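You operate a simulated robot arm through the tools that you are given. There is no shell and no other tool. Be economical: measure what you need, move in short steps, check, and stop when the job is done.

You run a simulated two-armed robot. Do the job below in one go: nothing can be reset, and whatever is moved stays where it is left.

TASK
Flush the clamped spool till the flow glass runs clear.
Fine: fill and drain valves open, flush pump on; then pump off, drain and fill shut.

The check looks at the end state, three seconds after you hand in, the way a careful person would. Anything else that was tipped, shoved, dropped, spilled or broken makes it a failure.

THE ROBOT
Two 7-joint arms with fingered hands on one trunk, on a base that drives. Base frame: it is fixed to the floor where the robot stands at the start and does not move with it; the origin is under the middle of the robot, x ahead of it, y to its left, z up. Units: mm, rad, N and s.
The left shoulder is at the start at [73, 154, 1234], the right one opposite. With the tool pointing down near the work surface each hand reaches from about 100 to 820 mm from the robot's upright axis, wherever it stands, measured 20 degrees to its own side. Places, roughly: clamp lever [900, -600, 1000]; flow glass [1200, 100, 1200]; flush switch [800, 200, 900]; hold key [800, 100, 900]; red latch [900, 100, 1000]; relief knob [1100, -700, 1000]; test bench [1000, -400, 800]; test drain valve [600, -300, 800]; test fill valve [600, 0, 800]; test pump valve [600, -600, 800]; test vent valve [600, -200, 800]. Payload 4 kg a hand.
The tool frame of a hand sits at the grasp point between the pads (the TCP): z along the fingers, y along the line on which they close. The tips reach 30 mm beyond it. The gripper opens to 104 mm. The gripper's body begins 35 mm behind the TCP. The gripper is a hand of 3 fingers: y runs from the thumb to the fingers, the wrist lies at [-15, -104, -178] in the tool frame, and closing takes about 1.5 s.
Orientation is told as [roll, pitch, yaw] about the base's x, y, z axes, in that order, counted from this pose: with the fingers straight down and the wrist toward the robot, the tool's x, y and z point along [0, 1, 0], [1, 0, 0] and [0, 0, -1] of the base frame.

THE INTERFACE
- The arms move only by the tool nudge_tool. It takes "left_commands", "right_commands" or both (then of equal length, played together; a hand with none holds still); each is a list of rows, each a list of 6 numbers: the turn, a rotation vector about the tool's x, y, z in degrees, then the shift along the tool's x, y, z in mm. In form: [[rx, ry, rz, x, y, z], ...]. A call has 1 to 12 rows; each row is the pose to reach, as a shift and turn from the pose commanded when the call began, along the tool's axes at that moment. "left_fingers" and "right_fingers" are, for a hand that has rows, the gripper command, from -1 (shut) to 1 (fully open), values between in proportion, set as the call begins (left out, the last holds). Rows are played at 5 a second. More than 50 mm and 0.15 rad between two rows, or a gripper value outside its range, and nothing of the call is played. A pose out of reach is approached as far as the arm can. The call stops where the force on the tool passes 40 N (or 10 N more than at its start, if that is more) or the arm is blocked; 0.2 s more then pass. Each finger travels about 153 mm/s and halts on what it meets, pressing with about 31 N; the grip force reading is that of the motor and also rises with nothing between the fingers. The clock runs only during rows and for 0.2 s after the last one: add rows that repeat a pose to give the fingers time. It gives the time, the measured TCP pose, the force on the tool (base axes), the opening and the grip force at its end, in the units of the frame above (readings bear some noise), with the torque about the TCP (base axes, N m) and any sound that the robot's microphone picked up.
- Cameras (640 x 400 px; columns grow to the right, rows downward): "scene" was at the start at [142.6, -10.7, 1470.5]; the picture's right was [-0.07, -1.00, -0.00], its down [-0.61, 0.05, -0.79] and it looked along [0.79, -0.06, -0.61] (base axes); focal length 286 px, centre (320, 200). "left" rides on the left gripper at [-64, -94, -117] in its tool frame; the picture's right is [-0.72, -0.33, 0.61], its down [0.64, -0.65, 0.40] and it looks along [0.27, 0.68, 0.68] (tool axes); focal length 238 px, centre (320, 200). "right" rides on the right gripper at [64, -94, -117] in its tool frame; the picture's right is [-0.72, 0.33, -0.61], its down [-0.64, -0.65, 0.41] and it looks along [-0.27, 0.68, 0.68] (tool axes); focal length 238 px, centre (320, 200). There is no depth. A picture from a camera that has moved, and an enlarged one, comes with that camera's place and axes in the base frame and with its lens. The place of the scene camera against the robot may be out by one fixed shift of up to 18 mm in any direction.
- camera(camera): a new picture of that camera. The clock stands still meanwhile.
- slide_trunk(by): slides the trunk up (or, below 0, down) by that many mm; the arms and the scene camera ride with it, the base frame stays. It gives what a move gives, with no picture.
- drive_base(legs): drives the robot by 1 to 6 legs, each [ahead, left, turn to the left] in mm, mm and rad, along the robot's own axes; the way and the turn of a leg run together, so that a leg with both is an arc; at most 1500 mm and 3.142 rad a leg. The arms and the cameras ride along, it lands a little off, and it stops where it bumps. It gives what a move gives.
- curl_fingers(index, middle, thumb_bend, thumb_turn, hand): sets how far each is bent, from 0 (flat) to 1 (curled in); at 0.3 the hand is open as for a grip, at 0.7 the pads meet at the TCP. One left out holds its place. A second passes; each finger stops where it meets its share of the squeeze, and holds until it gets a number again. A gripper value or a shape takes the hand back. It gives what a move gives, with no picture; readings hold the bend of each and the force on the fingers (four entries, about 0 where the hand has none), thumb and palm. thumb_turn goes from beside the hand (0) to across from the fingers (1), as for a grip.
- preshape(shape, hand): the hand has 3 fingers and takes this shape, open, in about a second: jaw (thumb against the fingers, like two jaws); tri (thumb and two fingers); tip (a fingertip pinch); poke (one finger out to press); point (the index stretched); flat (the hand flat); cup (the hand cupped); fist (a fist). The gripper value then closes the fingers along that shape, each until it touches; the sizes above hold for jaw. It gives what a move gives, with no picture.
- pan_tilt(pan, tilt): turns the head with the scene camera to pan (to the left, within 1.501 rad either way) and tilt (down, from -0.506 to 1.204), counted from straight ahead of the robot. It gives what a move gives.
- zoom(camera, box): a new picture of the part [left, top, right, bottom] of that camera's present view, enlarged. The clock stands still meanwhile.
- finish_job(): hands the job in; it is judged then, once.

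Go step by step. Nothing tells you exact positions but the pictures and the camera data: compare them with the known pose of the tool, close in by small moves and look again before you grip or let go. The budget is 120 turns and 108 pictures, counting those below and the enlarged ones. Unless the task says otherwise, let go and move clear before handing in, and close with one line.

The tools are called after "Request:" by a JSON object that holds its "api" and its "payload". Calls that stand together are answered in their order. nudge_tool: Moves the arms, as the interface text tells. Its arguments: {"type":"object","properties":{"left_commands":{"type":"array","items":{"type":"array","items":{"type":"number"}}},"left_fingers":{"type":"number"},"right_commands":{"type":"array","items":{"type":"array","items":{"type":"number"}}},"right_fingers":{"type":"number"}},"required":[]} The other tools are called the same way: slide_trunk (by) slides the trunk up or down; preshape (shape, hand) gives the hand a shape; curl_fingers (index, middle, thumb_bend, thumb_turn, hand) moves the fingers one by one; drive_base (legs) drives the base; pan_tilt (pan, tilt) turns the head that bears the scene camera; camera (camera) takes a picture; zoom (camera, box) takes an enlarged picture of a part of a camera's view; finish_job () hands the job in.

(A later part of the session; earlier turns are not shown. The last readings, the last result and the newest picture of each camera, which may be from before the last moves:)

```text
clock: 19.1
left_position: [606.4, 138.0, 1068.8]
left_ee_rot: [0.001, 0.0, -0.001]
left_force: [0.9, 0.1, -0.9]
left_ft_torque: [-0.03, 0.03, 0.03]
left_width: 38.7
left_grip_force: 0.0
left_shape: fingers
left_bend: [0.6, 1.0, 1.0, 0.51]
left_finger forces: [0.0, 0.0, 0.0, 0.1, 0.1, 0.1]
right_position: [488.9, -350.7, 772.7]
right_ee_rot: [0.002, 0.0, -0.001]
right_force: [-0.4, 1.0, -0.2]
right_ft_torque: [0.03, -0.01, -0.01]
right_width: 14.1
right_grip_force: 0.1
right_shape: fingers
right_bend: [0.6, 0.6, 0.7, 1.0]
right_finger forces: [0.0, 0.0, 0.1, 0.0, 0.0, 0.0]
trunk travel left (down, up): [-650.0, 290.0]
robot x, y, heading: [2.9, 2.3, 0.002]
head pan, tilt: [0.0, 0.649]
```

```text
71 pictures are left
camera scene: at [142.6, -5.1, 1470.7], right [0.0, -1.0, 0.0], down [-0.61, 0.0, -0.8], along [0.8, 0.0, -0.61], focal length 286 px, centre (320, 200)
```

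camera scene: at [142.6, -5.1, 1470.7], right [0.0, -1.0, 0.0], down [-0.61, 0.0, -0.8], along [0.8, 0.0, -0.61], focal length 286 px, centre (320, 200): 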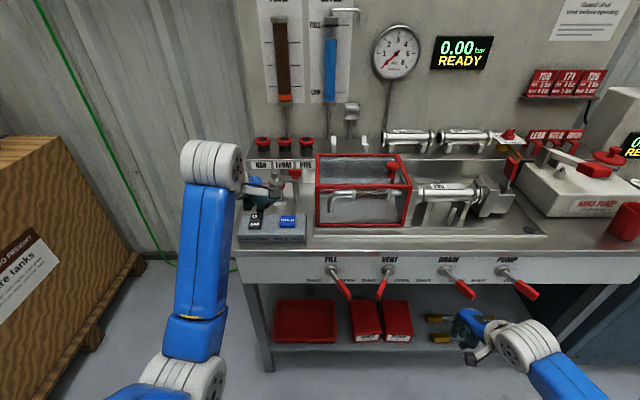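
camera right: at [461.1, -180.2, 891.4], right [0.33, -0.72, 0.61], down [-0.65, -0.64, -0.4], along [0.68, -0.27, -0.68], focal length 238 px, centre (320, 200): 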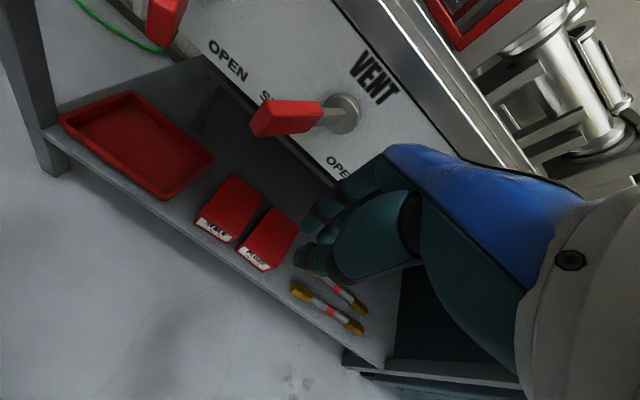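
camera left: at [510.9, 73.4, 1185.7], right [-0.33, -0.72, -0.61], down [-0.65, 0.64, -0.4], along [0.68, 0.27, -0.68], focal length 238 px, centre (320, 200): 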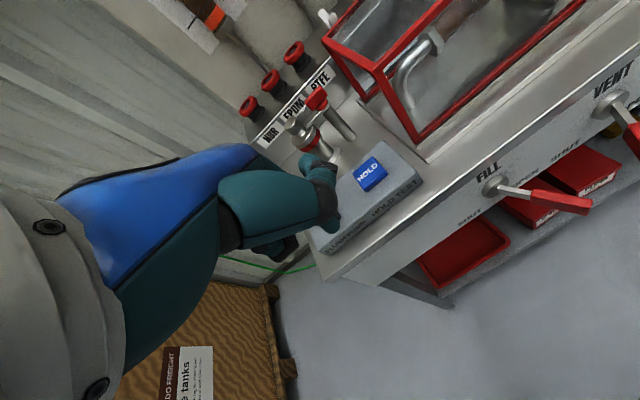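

The blue level seems to drop with both valves open; I check how far.

Request:
{"api": "zoom", "payload": {"camera": "scene", "box": [250, 0, 370, 110]}}

Request:
{"api": "zoom", "payload": {"camera": "scene", "box": [220, 150, 330, 260]}}

Request:
{"api": "zoom", "payload": {"camera": "left", "box": [220, 120, 440, 260]}}

```text
3.64 times, centred on (310, 55) of scene
camera zoom: at [142.6, -5.1, 1470.7], right [0.0, -1.0, 0.0], down [-0.61, 0.0, -0.8], along [0.8, 0.0, -0.61], focal length 1038 px, centre (356, 727)
```

zoom: 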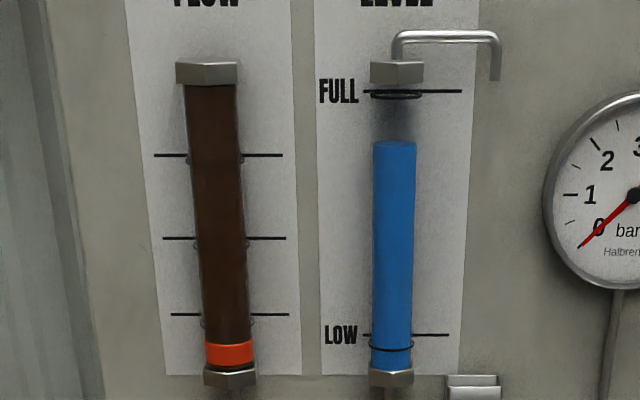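

```text
3.64 times, centred on (275, 205) of scene
camera zoom: at [142.6, -5.1, 1470.7], right [0.0, -1.0, 0.0], down [-0.61, 0.0, -0.8], along [0.8, 0.0, -0.61], focal length 1038 px, centre (484, 182)
```

zoom: 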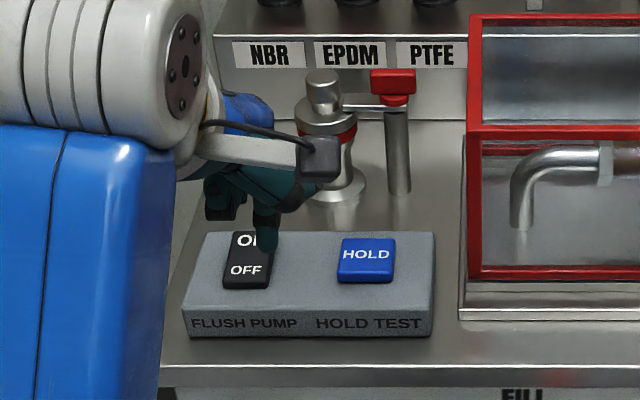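

```text
2.86 times, centred on (330, 190) of left
camera zoom: at [510.9, 73.4, 1185.7], right [-0.33, -0.72, -0.61], down [-0.65, 0.64, -0.4], along [0.68, 0.27, -0.68], focal length 681 px, centre (291, 229)
```

zoom: 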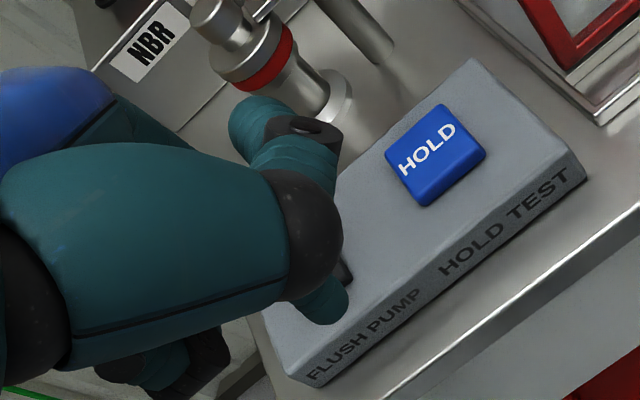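

The level has fallen about 20 %, so time matters. I close the left fingers into a tight pinch (tips at a known spot) and bring them over the ON end of the rocker, taken to be around (785,187,903).

Request:
{"api": "preshape", "payload": {"shape": "poke", "hand": "left"}}

Request:
{"api": "nudge_tool", "payload": {"left_commands": [[0, 0, 0, 10, 42, 22], [0, 0, 0, 20, 84, 44], [0, 0, 0, 30, 126, 66], [0, 0, 0, 40, 158, 90], [0, 0, 0, 49, 180, 112]]}}

Request:
{"api": "camera", "payload": {"camera": "left"}}

Request:
{"api": "camera", "payload": {"camera": "scene"}}

Request:
{"api": "zoom", "payload": {"camera": "scene", "box": [220, 150, 330, 260]}}

Request:
{"api": "zoom", "payload": {"camera": "left", "box": [240, 140, 440, 280]}}

```text
clock: 20.0
left_position: [606.0, 139.5, 1069.9]
left_ee_rot: [0.001, 0.0, 0.0]
left_force: [-1.2, -0.2, 0.4]
left_ft_torque: [0.01, 0.01, -0.01]
left_width: 0.0
left_grip_force: 0.0
left_shape: poke
left_bend: [0.7, 0.7, 1.0, 0.87]
left_finger forces: [0.0, 0.0, 0.1, 0.0, 0.1, 0.1]
right_position: [488.4, -350.6, 772.6]
right_ee_rot: [0.001, -0.001, -0.001]
right_force: [-0.8, 0.3, -0.3]
right_ft_torque: [-0.01, 0.0, 0.01]
right_width: 14.2
right_grip_force: 0.0
right_shape: fingers
right_bend: [0.6, 0.6, 0.7, 1.0]
right_finger forces: [0.0, 0.0, 0.1, 0.1, 0.0, 0.1]
trunk travel left (down, up): [-650.0, 290.0]
robot x, y, heading: [1.0, -0.3, 0.006]
head pan, tilt: [0.0, 0.649]
```

```text
clock: 21.2
left_position: [787.6, 188.1, 958.6]
left_ee_rot: [0.0, -0.001, 0.001]
left_force: [0.1, 0.4, -0.7]
left_ft_torque: [0.06, -0.02, 0.01]
left_width: 0.0
left_grip_force: 0.0
left_shape: poke
left_bend: [0.7, 0.7, 1.0, 0.87]
left_finger forces: [0.0, 0.0, 0.0, 0.1, 0.0, 0.0]
right_position: [489.7, -350.6, 772.0]
right_ee_rot: [-0.001, 0.0, -0.001]
right_force: [0.2, 0.1, -0.5]
right_ft_torque: [0.0, 0.0, 0.0]
right_width: 14.2
right_grip_force: 0.1
right_shape: fingers
right_bend: [0.6, 0.6, 0.7, 1.0]
right_finger forces: [0.0, 0.0, 0.0, 0.0, 0.1, 0.1]
trunk travel left (down, up): [-650.0, 290.0]
robot x, y, heading: [2.0, -4.0, 0.005]
head pan, tilt: [0.0, 0.649]
```

```text
67 pictures are left
camera left: at [692.2, 122.8, 1075.3], right [-0.33, -0.72, -0.61], down [-0.65, 0.64, -0.4], along [0.68, 0.27, -0.68], focal length 238 px, centre (320, 200)
```

left: 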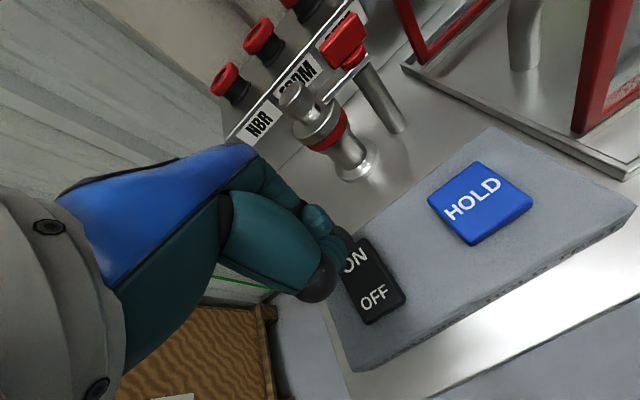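

```text
66 pictures are left
camera scene: at [144.2, -4.4, 1470.6], right [0.0, -1.0, 0.0], down [-0.61, 0.0, -0.79], along [0.79, 0.0, -0.61], focal length 286 px, centre (320, 200)
```

scene: 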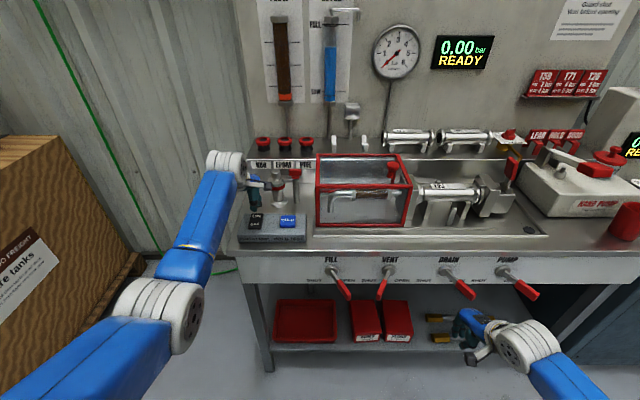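

```text
3.64 times, centred on (275, 205) of scene
camera zoom: at [144.2, -4.4, 1470.6], right [0.0, -1.0, 0.0], down [-0.61, 0.0, -0.79], along [0.79, 0.0, -0.61], focal length 1038 px, centre (484, 182)
```

zoom: 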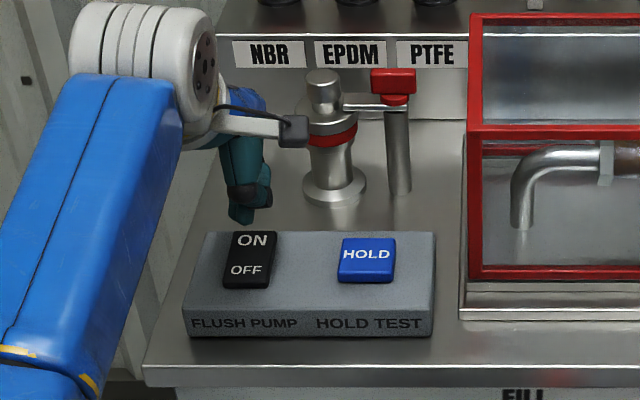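

```text
2.86 times, centred on (340, 210) of left
camera zoom: at [692.2, 122.8, 1075.3], right [-0.33, -0.72, -0.61], down [-0.65, 0.64, -0.4], along [0.68, 0.27, -0.68], focal length 681 px, centre (263, 171)
```

zoom: 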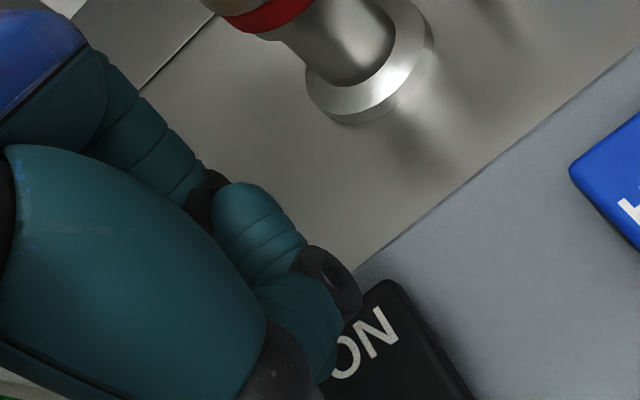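

The ON half comes out at (783,188,903), right beneath my fingertips at (787,188,≈929). I press straight down in small steps.

Request:
{"api": "nudge_tool", "payload": {"left_commands": [[0, 0, 0, 0, 0, 18], [0, 0, 0, 0, 0, 27], [0, 0, 0, 0, 0, 34], [0, 0, 0, 0, 0, 40], [0, 0, 0, 0, 0, 0]]}}

Request:
{"api": "camera", "payload": {"camera": "scene"}}

Request:
{"api": "zoom", "payload": {"camera": "scene", "box": [220, 150, 330, 260]}}

Request:
{"api": "zoom", "payload": {"camera": "scene", "box": [250, 0, 370, 110]}}

```text
clock: 22.4
left_position: [782.3, 185.4, 949.6]
left_ee_rot: [-0.003, 0.012, 0.0]
left_force: [-0.4, 0.4, 0.5]
left_ft_torque: [0.03, -0.02, 0.01]
left_width: 0.0
left_grip_force: 0.1
left_shape: poke
left_bend: [0.7, 0.7, 1.0, 0.87]
left_finger forces: [0.0, 0.0, 0.1, 0.1, 0.0, 0.0]
right_position: [491.0, -349.0, 770.9]
right_ee_rot: [0.0, 0.002, 0.0]
right_force: [0.2, 0.2, 0.2]
right_ft_torque: [0.02, -0.02, -0.01]
right_width: 13.9
right_grip_force: 0.2
right_shape: fingers
right_bend: [0.6, 0.6, 0.7, 1.0]
right_finger forces: [0.0, 0.0, 0.0, 0.0, 0.0, 0.1]
trunk travel left (down, up): [-650.0, 290.0]
robot x, y, heading: [0.2, 2.8, 0.001]
head pan, tilt: [0.0, 0.649]
heard: click
```

```text
63 pictures are left
camera scene: at [146.2, -4.2, 1469.7], right [0.0, -1.0, 0.0], down [-0.61, 0.0, -0.79], along [0.79, 0.0, -0.61], focal length 286 px, centre (320, 200)
```

scene: 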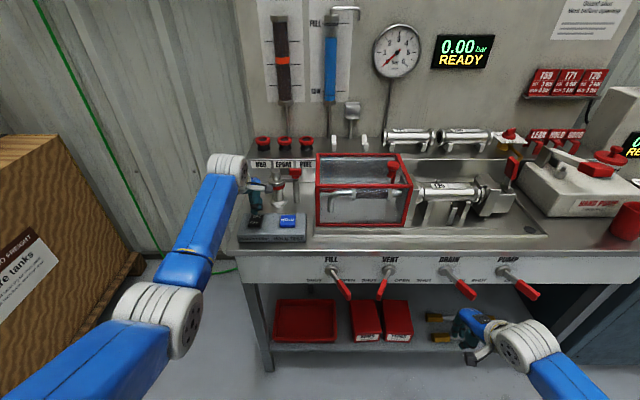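

```text
3.64 times, centred on (275, 205) of scene
camera zoom: at [146.2, -4.2, 1469.7], right [0.0, -1.0, 0.0], down [-0.61, 0.0, -0.79], along [0.79, 0.0, -0.61], focal length 1038 px, centre (484, 182)
```

zoom: 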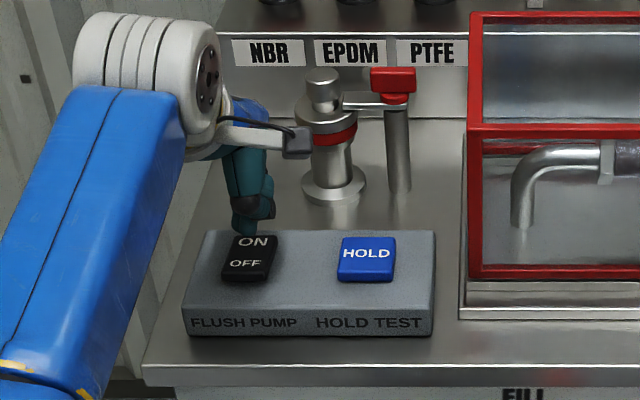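

```text
3.64 times, centred on (310, 55) of scene
camera zoom: at [146.2, -4.2, 1469.7], right [0.0, -1.0, 0.0], down [-0.61, 0.0, -0.79], along [0.79, 0.0, -0.61], focal length 1038 px, centre (356, 727)
```

zoom: 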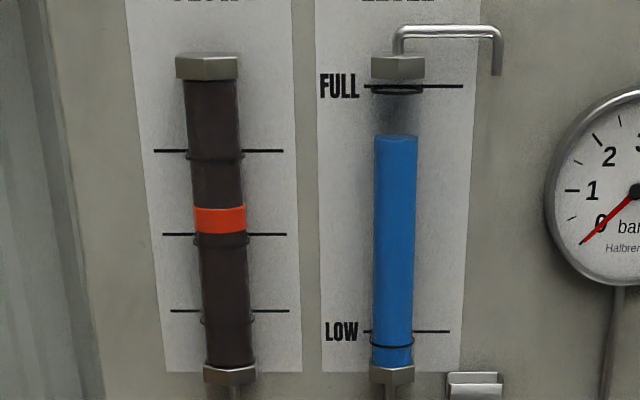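

A click: the pump is on, the float rises, and the level held steady (the drop was just the line filling). I place the left hand over OFF while the flush runs.

Request:
{"api": "nudge_tool", "payload": {"left_commands": [[0, 0, 0, 0, -12, -10], [0, 0, 0, 1, -24, -10], [0, 0, 0, 2, -35, -10], [0, 0, 0, 2, -35, -10], [0, 0, 0, 2, -35, -10], [0, 0, 0, 2, -35, -10], [0, 0, 0, 2, -35, -10], [0, 0, 0, 2, -35, -10], [0, 0, 0, 2, -35, -10], [0, 0, 0, 2, -35, -10]]}}

Request:
{"api": "zoom", "payload": {"camera": "scene", "box": [250, 0, 370, 110]}}

Request:
{"api": "camera", "payload": {"camera": "left"}}

```text
clock: 24.6
left_position: [749.3, 188.6, 965.4]
left_ee_rot: [0.0, 0.0, -0.001]
left_force: [-0.9, 0.5, -0.3]
left_ft_torque: [0.01, 0.02, 0.0]
left_width: 0.1
left_grip_force: 0.1
left_shape: poke
left_bend: [0.7, 0.7, 1.0, 0.87]
left_finger forces: [0.0, 0.1, 0.0, 0.0, 0.0, 0.0]
right_position: [488.3, -349.2, 771.7]
right_ee_rot: [0.001, 0.001, 0.0]
right_force: [-0.6, 0.5, 0.5]
right_ft_torque: [-0.01, 0.0, 0.02]
right_width: 13.9
right_grip_force: 0.1
right_shape: fingers
right_bend: [0.6, 0.6, 0.7, 1.0]
right_finger forces: [0.0, 0.0, 0.0, 0.0, 0.0, 0.0]
trunk travel left (down, up): [-650.0, 290.0]
robot x, y, heading: [0.8, 2.3, 0.003]
head pan, tilt: [0.0, 0.649]
```

```text
3.64 times, centred on (310, 55) of scene
camera zoom: at [142.9, -4.8, 1470.7], right [0.0, -1.0, 0.0], down [-0.61, 0.0, -0.8], along [0.8, 0.0, -0.61], focal length 1038 px, centre (356, 727)
```

zoom: 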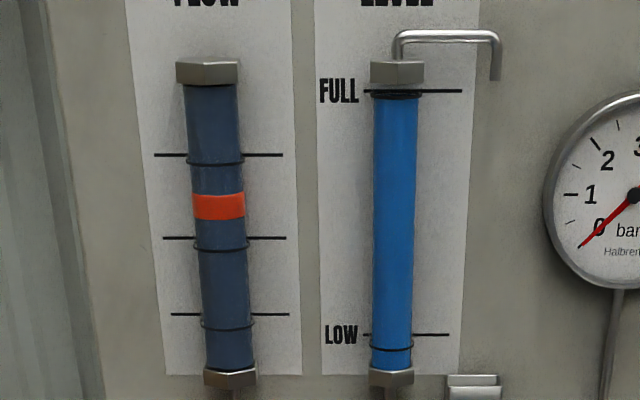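

```text
59 pictures are left
camera left: at [654.3, 123.8, 1083.9], right [-0.33, -0.72, -0.61], down [-0.65, 0.64, -0.4], along [0.68, 0.27, -0.68], focal length 238 px, centre (320, 200)
```

left: 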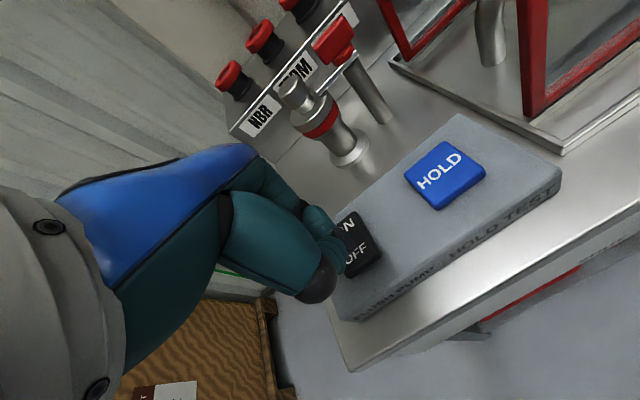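

The glass is turning from brown to blue-grey and the level is full again. I let it run while the right hand moves to the far side of the drain lever.

Request:
{"api": "nudge_tool", "payload": {"right_commands": [[0, 0, 0, -30, 0, 0], [0, 0, 0, -60, 0, 0], [0, 0, 0, -90, 0, 0], [0, 0, 0, -120, 0, 0], [0, 0, 0, -147, 0, 0], [0, 0, 0, -147, 0, 0], [0, 0, 0, -147, 0, 0], [0, 0, 0, -147, 0, 0], [0, 0, 0, -147, 0, 0], [0, 0, 0, -147, 0, 0], [0, 0, 0, -147, 0, 0], [0, 0, 0, -147, 0, 0]]}}

Request:
{"api": "zoom", "payload": {"camera": "scene", "box": [250, 0, 370, 110]}}

Request:
{"api": "camera", "payload": {"camera": "right"}}

```text
clock: 27.2
left_position: [748.3, 189.5, 966.6]
left_ee_rot: [0.002, 0.001, 0.001]
left_force: [0.5, 0.7, 0.1]
left_ft_torque: [0.01, -0.01, 0.03]
left_width: 0.2
left_grip_force: 0.1
left_shape: poke
left_bend: [0.7, 0.7, 1.0, 0.88]
left_finger forces: [0.0, 0.0, 0.0, 0.1, 0.1, 0.1]
right_position: [489.4, -495.5, 770.3]
right_ee_rot: [0.002, 0.001, -0.001]
right_force: [0.1, 0.3, -0.3]
right_ft_torque: [0.02, 0.01, 0.0]
right_width: 14.2
right_grip_force: 0.1
right_shape: fingers
right_bend: [0.6, 0.6, 0.7, 1.0]
right_finger forces: [0.0, 0.0, 0.1, 0.1, 0.0, 0.0]
trunk travel left (down, up): [-650.0, 290.0]
robot x, y, heading: [1.3, -0.1, -0.005]
head pan, tilt: [0.0, 0.649]
```

```text
3.64 times, centred on (310, 55) of scene
camera zoom: at [142.9, -5.5, 1470.7], right [0.0, -1.0, 0.0], down [-0.61, 0.0, -0.8], along [0.8, 0.0, -0.61], focal length 1038 px, centre (356, 727)
```

zoom: 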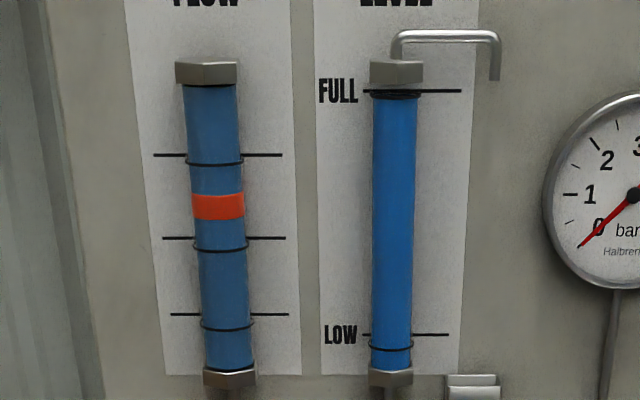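

```text
57 pictures are left
camera right: at [396.1, -432.2, 886.6], right [0.33, -0.72, 0.61], down [-0.65, -0.64, -0.41], along [0.68, -0.27, -0.68], focal length 238 px, centre (320, 200)
```

right: 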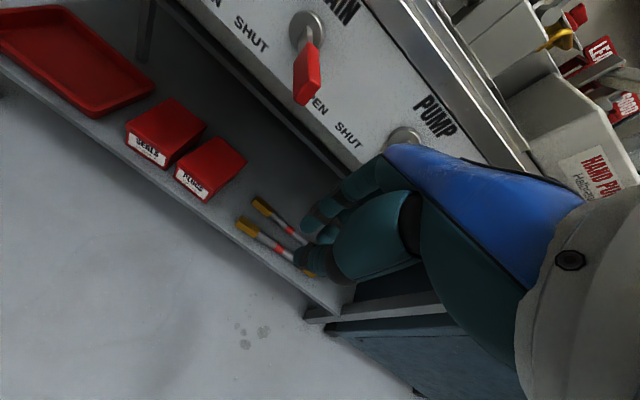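

Nearly as blue as the tank. I let it run a few seconds more.

Request:
{"api": "nudge_tool", "payload": {"right_commands": [[0, 0, 0, 0, 10, 0], [0, 0, 0, 0, 10, 0], [0, 0, 0, 0, 10, 0], [0, 0, 0, 0, 10, 0], [0, 0, 0, 0, 10, 0], [0, 0, 0, 0, 10, 0], [0, 0, 0, 0, 10, 0], [0, 0, 0, 0, 10, 0], [0, 0, 0, 0, 10, 0], [0, 0, 0, 0, 10, 0], [0, 0, 0, 0, 10, 0], [0, 0, 0, 0, 10, 0]]}}

Request:
{"api": "nudge_tool", "payload": {"right_commands": [[0, 0, 0, 0, 10, 0], [0, 0, 0, 0, 10, 0], [0, 0, 0, 0, 10, 0], [0, 0, 0, 0, 10, 0], [0, 0, 0, 0, 10, 0], [0, 0, 0, 0, 10, 0], [0, 0, 0, 0, 10, 0], [0, 0, 0, 0, 10, 0], [0, 0, 0, 0, 10, 0], [0, 0, 0, 0, 10, 0], [0, 0, 0, 0, 10, 0], [0, 0, 0, 0, 10, 0]]}}

Request:
{"api": "zoom", "payload": {"camera": "scene", "box": [250, 0, 370, 110]}}

Request:
{"api": "camera", "payload": {"camera": "scene"}}

```text
clock: 29.8
left_position: [749.8, 189.1, 967.5]
left_ee_rot: [0.003, -0.001, 0.001]
left_force: [-0.1, -0.4, 0.2]
left_ft_torque: [0.0, 0.02, -0.01]
left_width: 0.0
left_grip_force: 0.1
left_shape: poke
left_bend: [0.7, 0.7, 1.0, 0.88]
left_finger forces: [0.1, 0.0, 0.0, 0.0, 0.0, 0.1]
right_position: [499.6, -496.7, 770.5]
right_ee_rot: [0.002, 0.001, 0.0]
right_force: [1.0, -0.4, -0.1]
right_ft_torque: [-0.01, 0.0, -0.03]
right_width: 14.2
right_grip_force: 0.1
right_shape: fingers
right_bend: [0.6, 0.6, 0.7, 1.0]
right_finger forces: [0.0, 0.0, 0.1, 0.1, 0.0, 0.0]
trunk travel left (down, up): [-650.0, 290.0]
robot x, y, heading: [0.1, 1.5, 0.002]
head pan, tilt: [0.0, 0.649]
```

```text
clock: 32.4
left_position: [749.8, 187.4, 967.4]
left_ee_rot: [0.002, 0.0, 0.0]
left_force: [0.5, -0.1, 0.2]
left_ft_torque: [-0.01, 0.03, -0.01]
left_width: 0.0
left_grip_force: 0.1
left_shape: poke
left_bend: [0.7, 0.7, 1.0, 0.88]
left_finger forces: [0.0, 0.1, 0.0, 0.1, 0.0, 0.0]
right_position: [509.6, -497.2, 770.8]
right_ee_rot: [0.002, 0.0, -0.001]
right_force: [0.2, -0.8, 0.1]
right_ft_torque: [0.01, 0.0, -0.03]
right_width: 14.2
right_grip_force: 0.0
right_shape: fingers
right_bend: [0.6, 0.6, 0.7, 1.0]
right_finger forces: [0.0, 0.1, 0.1, 0.0, 0.0, 0.0]
trunk travel left (down, up): [-650.0, 290.0]
robot x, y, heading: [-0.5, 0.8, -0.0]
head pan, tilt: [0.0, 0.649]
```

```text
3.64 times, centred on (310, 55) of scene
camera zoom: at [143.0, -5.5, 1470.7], right [0.0, -1.0, 0.0], down [-0.61, 0.0, -0.8], along [0.8, 0.0, -0.61], focal length 1038 px, centre (356, 727)
```

zoom: 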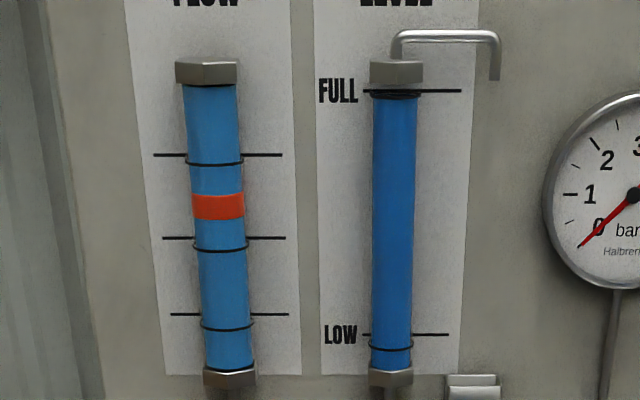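

```text
55 pictures are left
camera scene: at [143.0, -5.5, 1470.7], right [0.0, -1.0, 0.0], down [-0.61, 0.0, -0.8], along [0.8, 0.0, -0.61], focal length 286 px, centre (320, 200)
```

scene: 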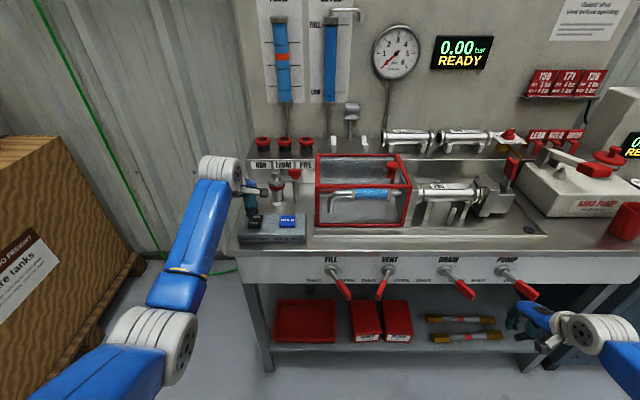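

Clear light blue now, still getting lighter; I run another few seconds to see it settle.

Request:
{"api": "nudge_tool", "payload": {"right_commands": [[0, 0, 0, 0, 5, 0], [0, 0, 0, 0, 5, 0], [0, 0, 0, 0, 5, 0], [0, 0, 0, 0, 5, 0], [0, 0, 0, 0, 5, 0], [0, 0, 0, 0, 5, 0], [0, 0, 0, 0, 5, 0], [0, 0, 0, 0, 5, 0], [0, 0, 0, 0, 5, 0], [0, 0, 0, 0, 5, 0], [0, 0, 0, 0, 5, 0], [0, 0, 0, 0, 5, 0]]}}

Request:
{"api": "nudge_tool", "payload": {"right_commands": [[0, 0, 0, 0, 5, 0], [0, 0, 0, 0, 5, 0], [0, 0, 0, 0, 5, 0], [0, 0, 0, 0, 5, 0], [0, 0, 0, 0, 5, 0], [0, 0, 0, 0, 5, 0], [0, 0, 0, 0, 5, 0], [0, 0, 0, 0, 5, 0], [0, 0, 0, 0, 5, 0], [0, 0, 0, 0, 5, 0], [0, 0, 0, 0, 5, 0], [0, 0, 0, 0, 5, 0]]}}

Request:
{"api": "zoom", "payload": {"camera": "scene", "box": [250, 0, 370, 110]}}

Request:
{"api": "zoom", "payload": {"camera": "scene", "box": [220, 150, 330, 260]}}

```text
clock: 35.0
left_position: [749.0, 188.9, 966.8]
left_ee_rot: [0.002, 0.001, 0.001]
left_force: [-0.1, 0.4, -0.8]
left_ft_torque: [0.02, 0.01, 0.0]
left_width: 0.1
left_grip_force: 0.0
left_shape: poke
left_bend: [0.7, 0.7, 1.0, 0.88]
left_finger forces: [0.1, 0.0, 0.1, 0.0, 0.1, 0.1]
right_position: [514.5, -497.6, 772.2]
right_ee_rot: [0.001, 0.0, -0.001]
right_force: [-0.9, 0.2, -0.9]
right_ft_torque: [0.01, 0.0, 0.01]
right_width: 14.0
right_grip_force: 0.1
right_shape: fingers
right_bend: [0.6, 0.6, 0.7, 1.0]
right_finger forces: [0.1, 0.1, 0.1, 0.1, 0.1, 0.0]
trunk travel left (down, up): [-650.0, 290.0]
robot x, y, heading: [-3.6, 2.0, 0.0]
head pan, tilt: [0.0, 0.649]
```

```text
clock: 37.6
left_position: [749.0, 188.6, 966.0]
left_ee_rot: [0.004, -0.001, 0.002]
left_force: [0.0, -0.4, 0.3]
left_ft_torque: [0.03, 0.04, 0.01]
left_width: 0.0
left_grip_force: 0.1
left_shape: poke
left_bend: [0.7, 0.7, 1.0, 0.88]
left_finger forces: [0.0, 0.2, 0.0, 0.0, 0.0, 0.1]
right_position: [519.3, -497.4, 770.9]
right_ee_rot: [0.003, 0.0, -0.001]
right_force: [0.2, 0.8, 0.1]
right_ft_torque: [-0.02, -0.01, 0.03]
right_width: 14.2
right_grip_force: 0.1
right_shape: fingers
right_bend: [0.6, 0.6, 0.7, 1.0]
right_finger forces: [0.0, 0.0, 0.0, 0.1, 0.1, 0.0]
trunk travel left (down, up): [-650.0, 290.0]
robot x, y, heading: [2.4, -0.0, 0.002]
head pan, tilt: [0.0, 0.649]
```

```text
3.64 times, centred on (310, 55) of scene
camera zoom: at [143.1, -5.5, 1470.7], right [0.0, -1.0, 0.0], down [-0.61, 0.0, -0.8], along [0.8, 0.0, -0.61], focal length 1038 px, centre (356, 727)
```

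zoom: 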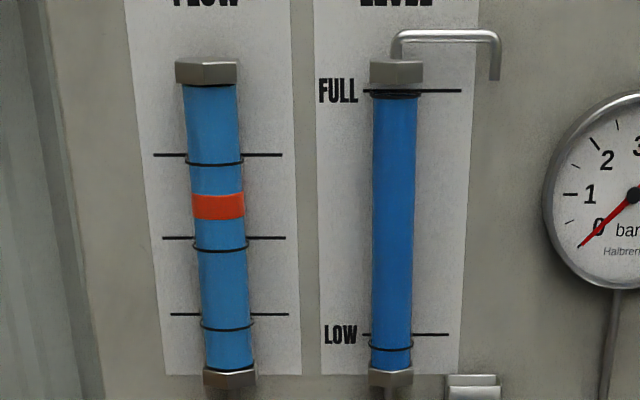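

```text
3.64 times, centred on (275, 205) of scene
camera zoom: at [143.1, -5.5, 1470.7], right [0.0, -1.0, 0.0], down [-0.61, 0.0, -0.8], along [0.8, 0.0, -0.61], focal length 1038 px, centre (484, 182)
```

zoom: 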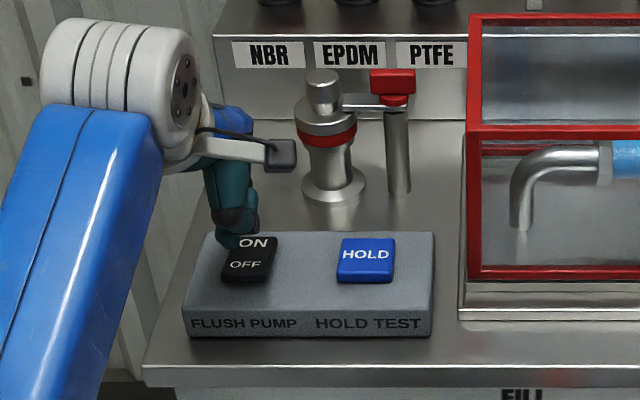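

The colour has settled: the glass runs clear. I press OFF now.

Request:
{"api": "nudge_tool", "payload": {"left_commands": [[0, 0, 0, 0, 0, 20], [0, 0, 0, 0, 0, 29], [0, 0, 0, 0, 0, 37], [0, 0, 0, 0, 0, 44], [0, 0, 0, 0, 0, 50], [0, 0, 0, 0, 0, 20], [0, 0, 0, 0, 0, -20]]}}

Request:
{"api": "camera", "payload": {"camera": "scene"}}

Request:
{"api": "zoom", "payload": {"camera": "scene", "box": [220, 150, 330, 260]}}

```text
clock: 39.2
left_position: [748.6, 185.8, 984.5]
left_ee_rot: [-0.001, 0.007, -0.001]
left_force: [-0.9, 0.0, 0.5]
left_ft_torque: [-0.03, 0.0, -0.01]
left_width: 0.3
left_grip_force: 0.1
left_shape: poke
left_bend: [0.7, 0.7, 1.0, 0.88]
left_finger forces: [0.0, 0.1, 0.0, 0.0, 0.0, 0.1]
right_position: [518.1, -497.4, 772.1]
right_ee_rot: [0.002, 0.0, 0.001]
right_force: [-0.8, -0.9, 0.4]
right_ft_torque: [-0.01, -0.01, -0.03]
right_width: 14.0
right_grip_force: 0.0
right_shape: fingers
right_bend: [0.6, 0.6, 0.7, 1.0]
right_finger forces: [0.0, 0.1, 0.0, 0.0, 0.0, 0.0]
trunk travel left (down, up): [-650.0, 290.0]
robot x, y, heading: [2.5, -0.7, -0.003]
head pan, tilt: [0.0, 0.649]
```

```text
52 pictures are left
camera scene: at [143.1, -4.7, 1470.4], right [0.0, -1.0, 0.0], down [-0.61, 0.0, -0.8], along [0.8, 0.0, -0.61], focal length 286 px, centre (320, 200)
```

scene: 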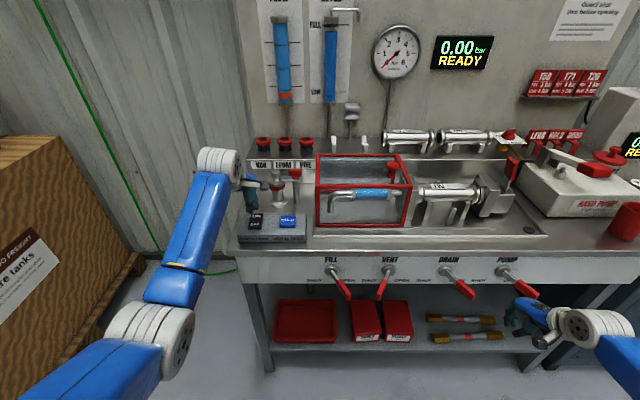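

```text
3.64 times, centred on (275, 205) of scene
camera zoom: at [143.1, -4.7, 1470.4], right [0.0, -1.0, 0.0], down [-0.61, 0.0, -0.8], along [0.8, 0.0, -0.61], focal length 1038 px, centre (484, 182)
```

zoom: 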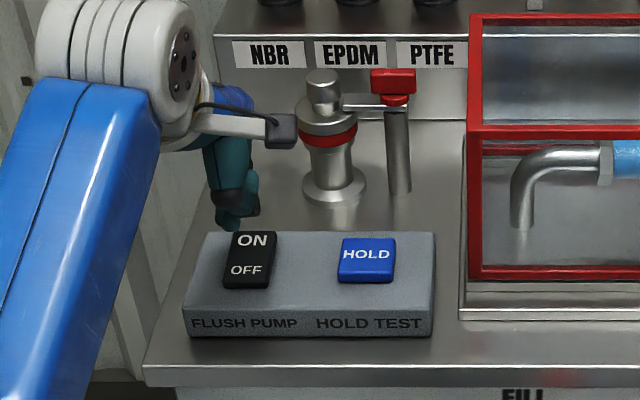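

Pump is off and the float has dropped. Now the right hand swings the drain lever back toward +y until it stops; the left hand lifts away.

Request:
{"api": "nudge_tool", "payload": {"right_commands": [[0, 0, 0, 0, 43, 0], [0, 0, 0, 0, 86, 0], [0, 0, 0, 25, 86, 0], [0, 0, 0, 45, 86, 0], [0, 0, 0, 60, 86, 0], [0, 0, 0, 75, 86, 0], [0, 0, 0, 90, 86, 0], [0, 0, 0, 105, 86, 0], [0, 0, 0, 118, 86, 0], [0, 0, 0, 128, 86, 0], [0, 0, 0, 135, 86, 0], [0, 0, 0, 142, 86, 0]], "left_commands": [[0, 0, 0, 0, 0, -40], [0, 0, 0, 0, -30, -70], [0, 0, 0, 0, -70, -80], [0, 0, 0, 0, -110, -80], [0, 0, 0, 0, -150, -80], [0, 0, 0, 0, -190, -80], [0, 0, 0, 0, -230, -80], [0, 0, 0, 0, -260, -80], [0, 0, 0, 0, -260, -40], [0, 0, 0, 0, -260, 0], [0, 0, 0, 0, -260, 0], [0, 0, 0, 0, -260, 0]]}}

Request:
{"api": "camera", "payload": {"camera": "right"}}

Request:
{"api": "zoom", "payload": {"camera": "scene", "box": [310, 240, 550, 340]}}

```text
clock: 41.9
left_position: [489.9, 185.9, 982.1]
left_ee_rot: [0.001, 0.0, -0.001]
left_force: [0.7, -0.2, -0.1]
left_ft_torque: [-0.01, -0.01, 0.01]
left_width: 0.0
left_grip_force: 0.2
left_shape: poke
left_bend: [0.7, 0.7, 1.0, 0.88]
left_finger forces: [0.0, 0.0, 0.0, 0.0, 0.0, 0.1]
right_position: [603.0, -371.0, 772.3]
right_ee_rot: [-0.021, 0.004, -0.02]
right_force: [-5.0, -22.9, -0.4]
right_ft_torque: [0.37, -0.12, -0.68]
right_width: 11.1
right_grip_force: 11.0
right_shape: fingers
right_bend: [0.62, 0.6, 0.7, 1.0]
right_finger forces: [22.7, 0.1, 0.1, 0.1, 0.0, 0.1]
trunk travel left (down, up): [-650.0, 290.0]
robot x, y, heading: [-4.5, -3.0, -0.004]
head pan, tilt: [0.0, 0.649]
stopped in row 12 (right hand): the force on the tool passed its limit at 43 N (the readings are from after the stop); the commanded pose is now the measured one
```

```text
50 pictures are left
camera right: at [510.8, -302.5, 887.9], right [0.31, -0.71, 0.63], down [-0.67, -0.64, -0.39], along [0.68, -0.3, -0.68], focal length 238 px, centre (320, 200)
```

right: 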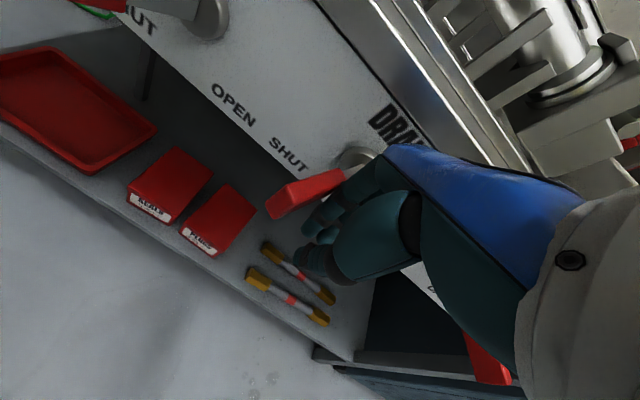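

```text
2.67 times, centred on (430, 290) of scene
camera zoom: at [141.9, -11.1, 1470.6], right [0.0, -1.0, 0.0], down [-0.61, 0.01, -0.8], along [0.8, 0.0, -0.61], focal length 761 px, centre (27, -40)
```

zoom: 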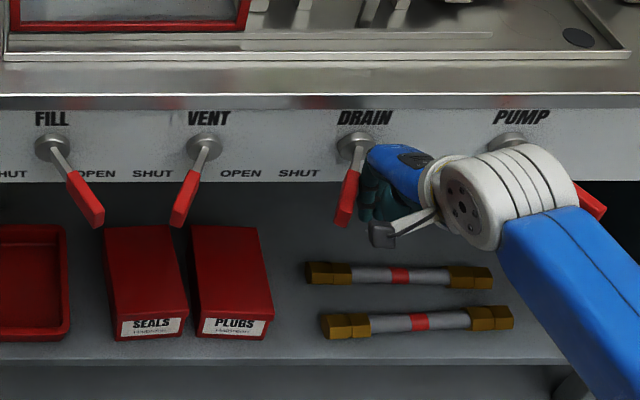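

Drain is hard against its SHUT stop. The gap between fill's open handle and vent is only about 60 mm, so I back the right hand off, raise it, and turn it a quarter turn so the pinched fingers are a thin blade along y.

Request:
{"api": "nudge_tool", "payload": {"right_commands": [[0, 0, 0, -20, 0, 0], [0, 0, 0, -25, -35, 0], [0, 0, 0, -25, -75, 0], [0, 0, 0, -25, -100, 0], [0, 0, 0, -25, -100, -40], [0, 0, 0, -25, -100, -80], [0, 0, 0, -25, -100, -110], [0, 0, 0, 20, -100, -115], [0, 0, 0, 65, -100, -115], [0, 0, 0, 110, -100, -115], [0, 0, 0, 155, -100, -115], [0, 0, 0, 200, -100, -115]]}}

Request:
{"api": "nudge_tool", "payload": {"right_commands": [[0, 0, -8, 0, 0, 0], [0, 0, -16, 0, 0, 0], [0, 0, -24, 0, 0, 0], [0, 0, -32, 0, 0, 0], [0, 0, -40, 0, 0, 0], [0, 0, -48, 0, 0, 0], [0, 0, -56, 0, 0, 0], [0, 0, -64, 0, 0, 0], [0, 0, -72, 0, 0, 0], [0, 0, -80, 0, 0, 0], [0, 0, -88, 0, 0, 0]]}}

Request:
{"api": "camera", "payload": {"camera": "right"}}

Request:
{"api": "camera", "payload": {"camera": "scene"}}

```text
clock: 44.5
left_position: [489.4, 189.5, 981.7]
left_ee_rot: [-0.007, 0.0, -0.002]
left_force: [0.1, 0.4, 0.8]
left_ft_torque: [-0.04, -0.01, 0.02]
left_width: 0.2
left_grip_force: 0.1
left_shape: poke
left_bend: [0.7, 0.7, 1.0, 0.88]
left_finger forces: [0.0, 0.0, 0.0, 0.1, 0.1, 0.0]
right_position: [505.5, -160.8, 884.1]
right_ee_rot: [-0.019, 0.0, -0.015]
right_force: [0.1, -0.4, -0.7]
right_ft_torque: [-0.02, 0.04, 0.0]
right_width: 14.1
right_grip_force: 0.2
right_shape: fingers
right_bend: [0.6, 0.6, 0.7, 1.0]
right_finger forces: [0.0, 0.1, 0.0, 0.0, 0.1, 0.0]
trunk travel left (down, up): [-650.0, 290.0]
robot x, y, heading: [3.1, 0.3, -0.008]
head pan, tilt: [0.0, 0.649]
```

```text
clock: 46.9
left_position: [488.6, 186.2, 982.5]
left_ee_rot: [-0.002, 0.0, -0.002]
left_force: [0.3, 0.4, -0.2]
left_ft_torque: [0.02, -0.01, -0.02]
left_width: 0.3
left_grip_force: 0.1
left_shape: poke
left_bend: [0.7, 0.7, 1.0, 0.88]
left_finger forces: [0.0, 0.0, 0.0, 0.0, 0.0, 0.0]
right_position: [507.4, -162.1, 885.9]
right_ee_rot: [-0.002, 0.014, 1.525]
right_force: [0.3, 0.3, 0.4]
right_ft_torque: [0.01, -0.03, -0.04]
right_width: 13.7
right_grip_force: 0.1
right_shape: fingers
right_bend: [0.6, 0.6, 0.7, 1.0]
right_finger forces: [0.0, 0.0, 0.0, 0.0, 0.0, 0.0]
trunk travel left (down, up): [-650.0, 290.0]
robot x, y, heading: [-0.3, -1.4, 0.001]
head pan, tilt: [0.0, 0.649]
```

```text
48 pictures are left
camera right: at [439.6, -250.8, 1003.3], right [0.73, 0.3, 0.61], down [0.61, -0.69, -0.39], along [0.3, 0.66, -0.69], focal length 238 px, centre (320, 200)
```

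right: 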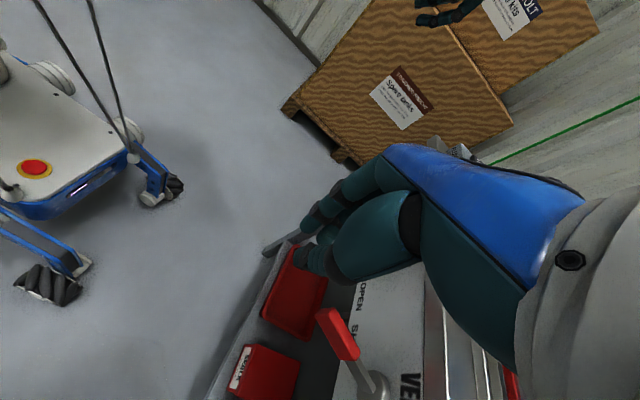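

```text
47 pictures are left
camera scene: at [143.2, -4.4, 1470.7], right [0.0, -1.0, 0.0], down [-0.61, 0.0, -0.79], along [0.79, 0.0, -0.61], focal length 286 px, centre (320, 200)
```

scene: 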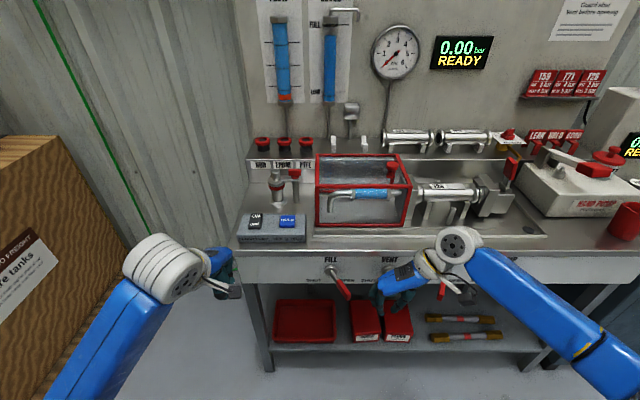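

The hand turned well. I shut the pinch fully and move over the gap between fill and vent, still above the levers.

Request:
{"api": "curl_fingers", "payload": {"hand": "right", "index": 0.7, "middle": 0.7, "thumb_bend": 0.7, "thumb_turn": 1.0}}

Request:
{"api": "nudge_tool", "payload": {"right_commands": [[0, 0, 0, -40, 15, 0], [0, 0, 0, -80, 30, 0], [0, 0, 0, -111, 42, 15], [0, 0, 0, -111, 42, 40]]}}

Request:
{"api": "camera", "payload": {"camera": "right"}}

Request:
{"api": "zoom", "payload": {"camera": "scene", "box": [280, 220, 480, 345]}}

Request:
{"api": "camera", "payload": {"camera": "left"}}

```text
clock: 47.9
left_position: [489.0, 187.2, 982.9]
left_ee_rot: [-0.001, 0.0, -0.002]
left_force: [-0.5, 0.8, 0.3]
left_ft_torque: [0.03, 0.0, 0.0]
left_width: 0.2
left_grip_force: 0.0
left_shape: poke
left_bend: [0.7, 0.7, 1.0, 0.88]
left_finger forces: [0.1, 0.0, 0.0, 0.0, 0.0, 0.1]
right_position: [507.2, -161.7, 886.0]
right_ee_rot: [0.001, 0.013, 1.524]
right_force: [0.6, 0.0, 0.4]
right_ft_torque: [-0.01, 0.0, 0.01]
right_width: 1.6
right_grip_force: 0.1
right_shape: fingers
right_bend: [0.7, 0.7, 0.7, 1.0]
right_finger forces: [0.0, 0.1, 0.1, 0.0, 0.0, 0.0]
trunk travel left (down, up): [-650.0, 290.0]
robot x, y, heading: [-0.7, -1.9, -0.005]
head pan, tilt: [0.0, 0.649]
```

```text
clock: 48.9
left_position: [490.4, 187.1, 982.2]
left_ee_rot: [-0.003, 0.001, 0.0]
left_force: [0.1, -0.6, -0.3]
left_ft_torque: [-0.01, -0.01, -0.03]
left_width: 0.2
left_grip_force: 0.0
left_shape: poke
left_bend: [0.7, 0.7, 1.0, 0.88]
left_finger forces: [0.0, 0.0, 0.0, 0.0, 0.1, 0.0]
right_position: [618.6, -120.7, 845.6]
right_ee_rot: [-0.001, 0.015, 1.525]
right_force: [0.7, -0.1, 0.1]
right_ft_torque: [-0.01, -0.03, 0.03]
right_width: 1.9
right_grip_force: 0.1
right_shape: fingers
right_bend: [0.7, 0.7, 0.7, 1.0]
right_finger forces: [0.1, 0.0, 0.1, 0.0, 0.0, 0.0]
trunk travel left (down, up): [-650.0, 290.0]
robot x, y, heading: [-1.6, 0.7, -0.002]
head pan, tilt: [0.0, 0.649]
```

```text
46 pictures are left
camera right: at [550.3, -210.9, 962.9], right [0.73, 0.3, 0.61], down [0.61, -0.69, -0.39], along [0.3, 0.66, -0.69], focal length 238 px, centre (320, 200)
```

right: 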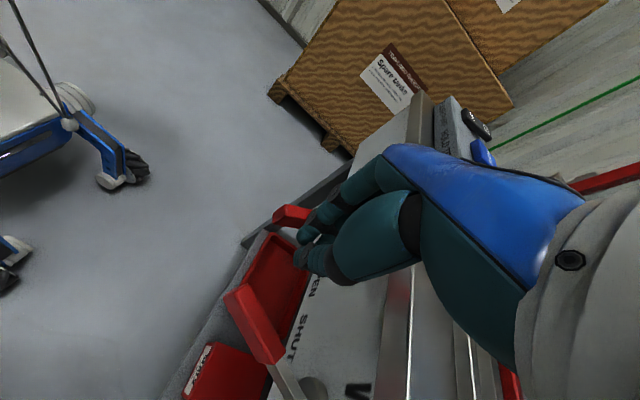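

```text
3.20 times, centred on (380, 282) of scene
camera zoom: at [143.2, -3.9, 1470.7], right [0.0, -1.0, 0.0], down [-0.61, 0.0, -0.79], along [0.79, 0.0, -0.61], focal length 914 px, centre (128, -64)
```

zoom: 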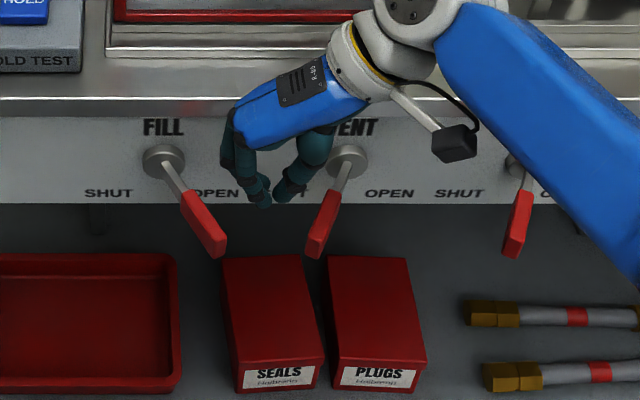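

```text
44 pictures are left
camera left: at [394.1, 123.0, 1099.9], right [-0.33, -0.72, -0.61], down [-0.65, 0.64, -0.41], along [0.68, 0.27, -0.68], focal length 238 px, centre (320, 200)
```

left: 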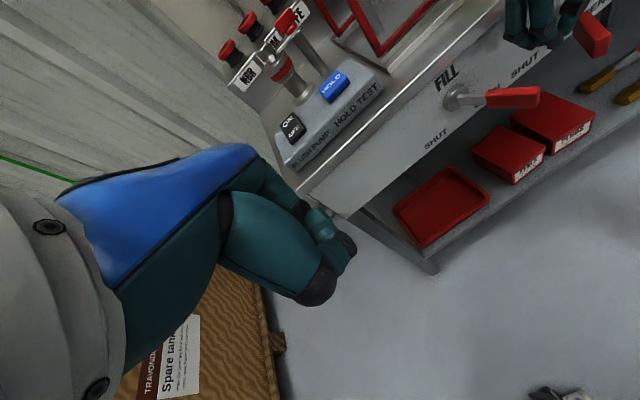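

The pinch is V-shaped, so only the tips should go between the levers. I lower gently to tip height ≈765 at x≈627 and check for contact.

Request:
{"api": "nudge_tool", "payload": {"right_commands": [[0, 0, 0, -9, 0, 10], [0, 0, 0, -9, 0, 25], [0, 0, 0, -9, 0, 38], [0, 0, 0, -9, 0, 50]]}}

Request:
{"api": "zoom", "payload": {"camera": "scene", "box": [300, 230, 420, 310]}}

Request:
{"api": "camera", "payload": {"camera": "right"}}

```text
clock: 49.9
left_position: [489.4, 188.6, 982.2]
left_ee_rot: [-0.005, 0.0, -0.001]
left_force: [0.5, -0.2, -0.2]
left_ft_torque: [-0.02, 0.02, 0.0]
left_width: 0.0
left_grip_force: 0.1
left_shape: poke
left_bend: [0.7, 0.7, 1.0, 0.88]
left_finger forces: [0.1, 0.1, 0.0, 0.0, 0.1, 0.0]
right_position: [630.0, -123.3, 794.3]
right_ee_rot: [0.001, 0.016, 1.523]
right_force: [0.6, -0.4, 0.3]
right_ft_torque: [0.03, -0.01, 0.0]
right_width: 1.7
right_grip_force: 0.0
right_shape: fingers
right_bend: [0.7, 0.7, 0.7, 1.0]
right_finger forces: [0.0, 0.0, 0.1, 0.1, 0.1, 0.0]
trunk travel left (down, up): [-650.0, 290.0]
robot x, y, heading: [-2.4, -4.3, -0.004]
head pan, tilt: [0.0, 0.649]
```

```text
5.00 times, centred on (360, 270) of scene
camera zoom: at [143.6, -3.6, 1470.6], right [0.0, -1.0, 0.0], down [-0.61, 0.0, -0.79], along [0.79, 0.0, -0.61], focal length 1428 px, centre (120, -150)
```

zoom: 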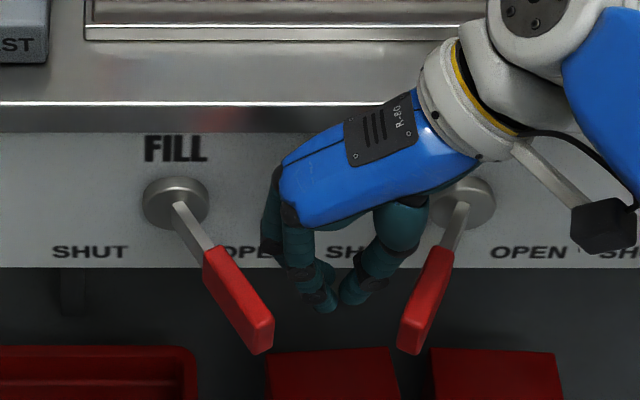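

```text
42 pictures are left
camera right: at [562.3, -213.0, 912.5], right [0.73, 0.3, 0.61], down [0.61, -0.69, -0.39], along [0.3, 0.66, -0.69], focal length 238 px, centre (320, 200)
```

right: 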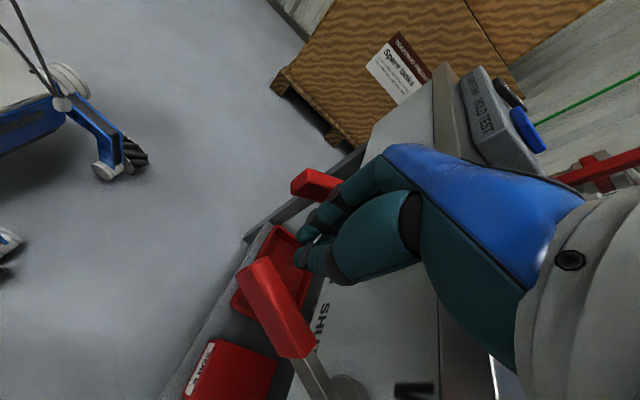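

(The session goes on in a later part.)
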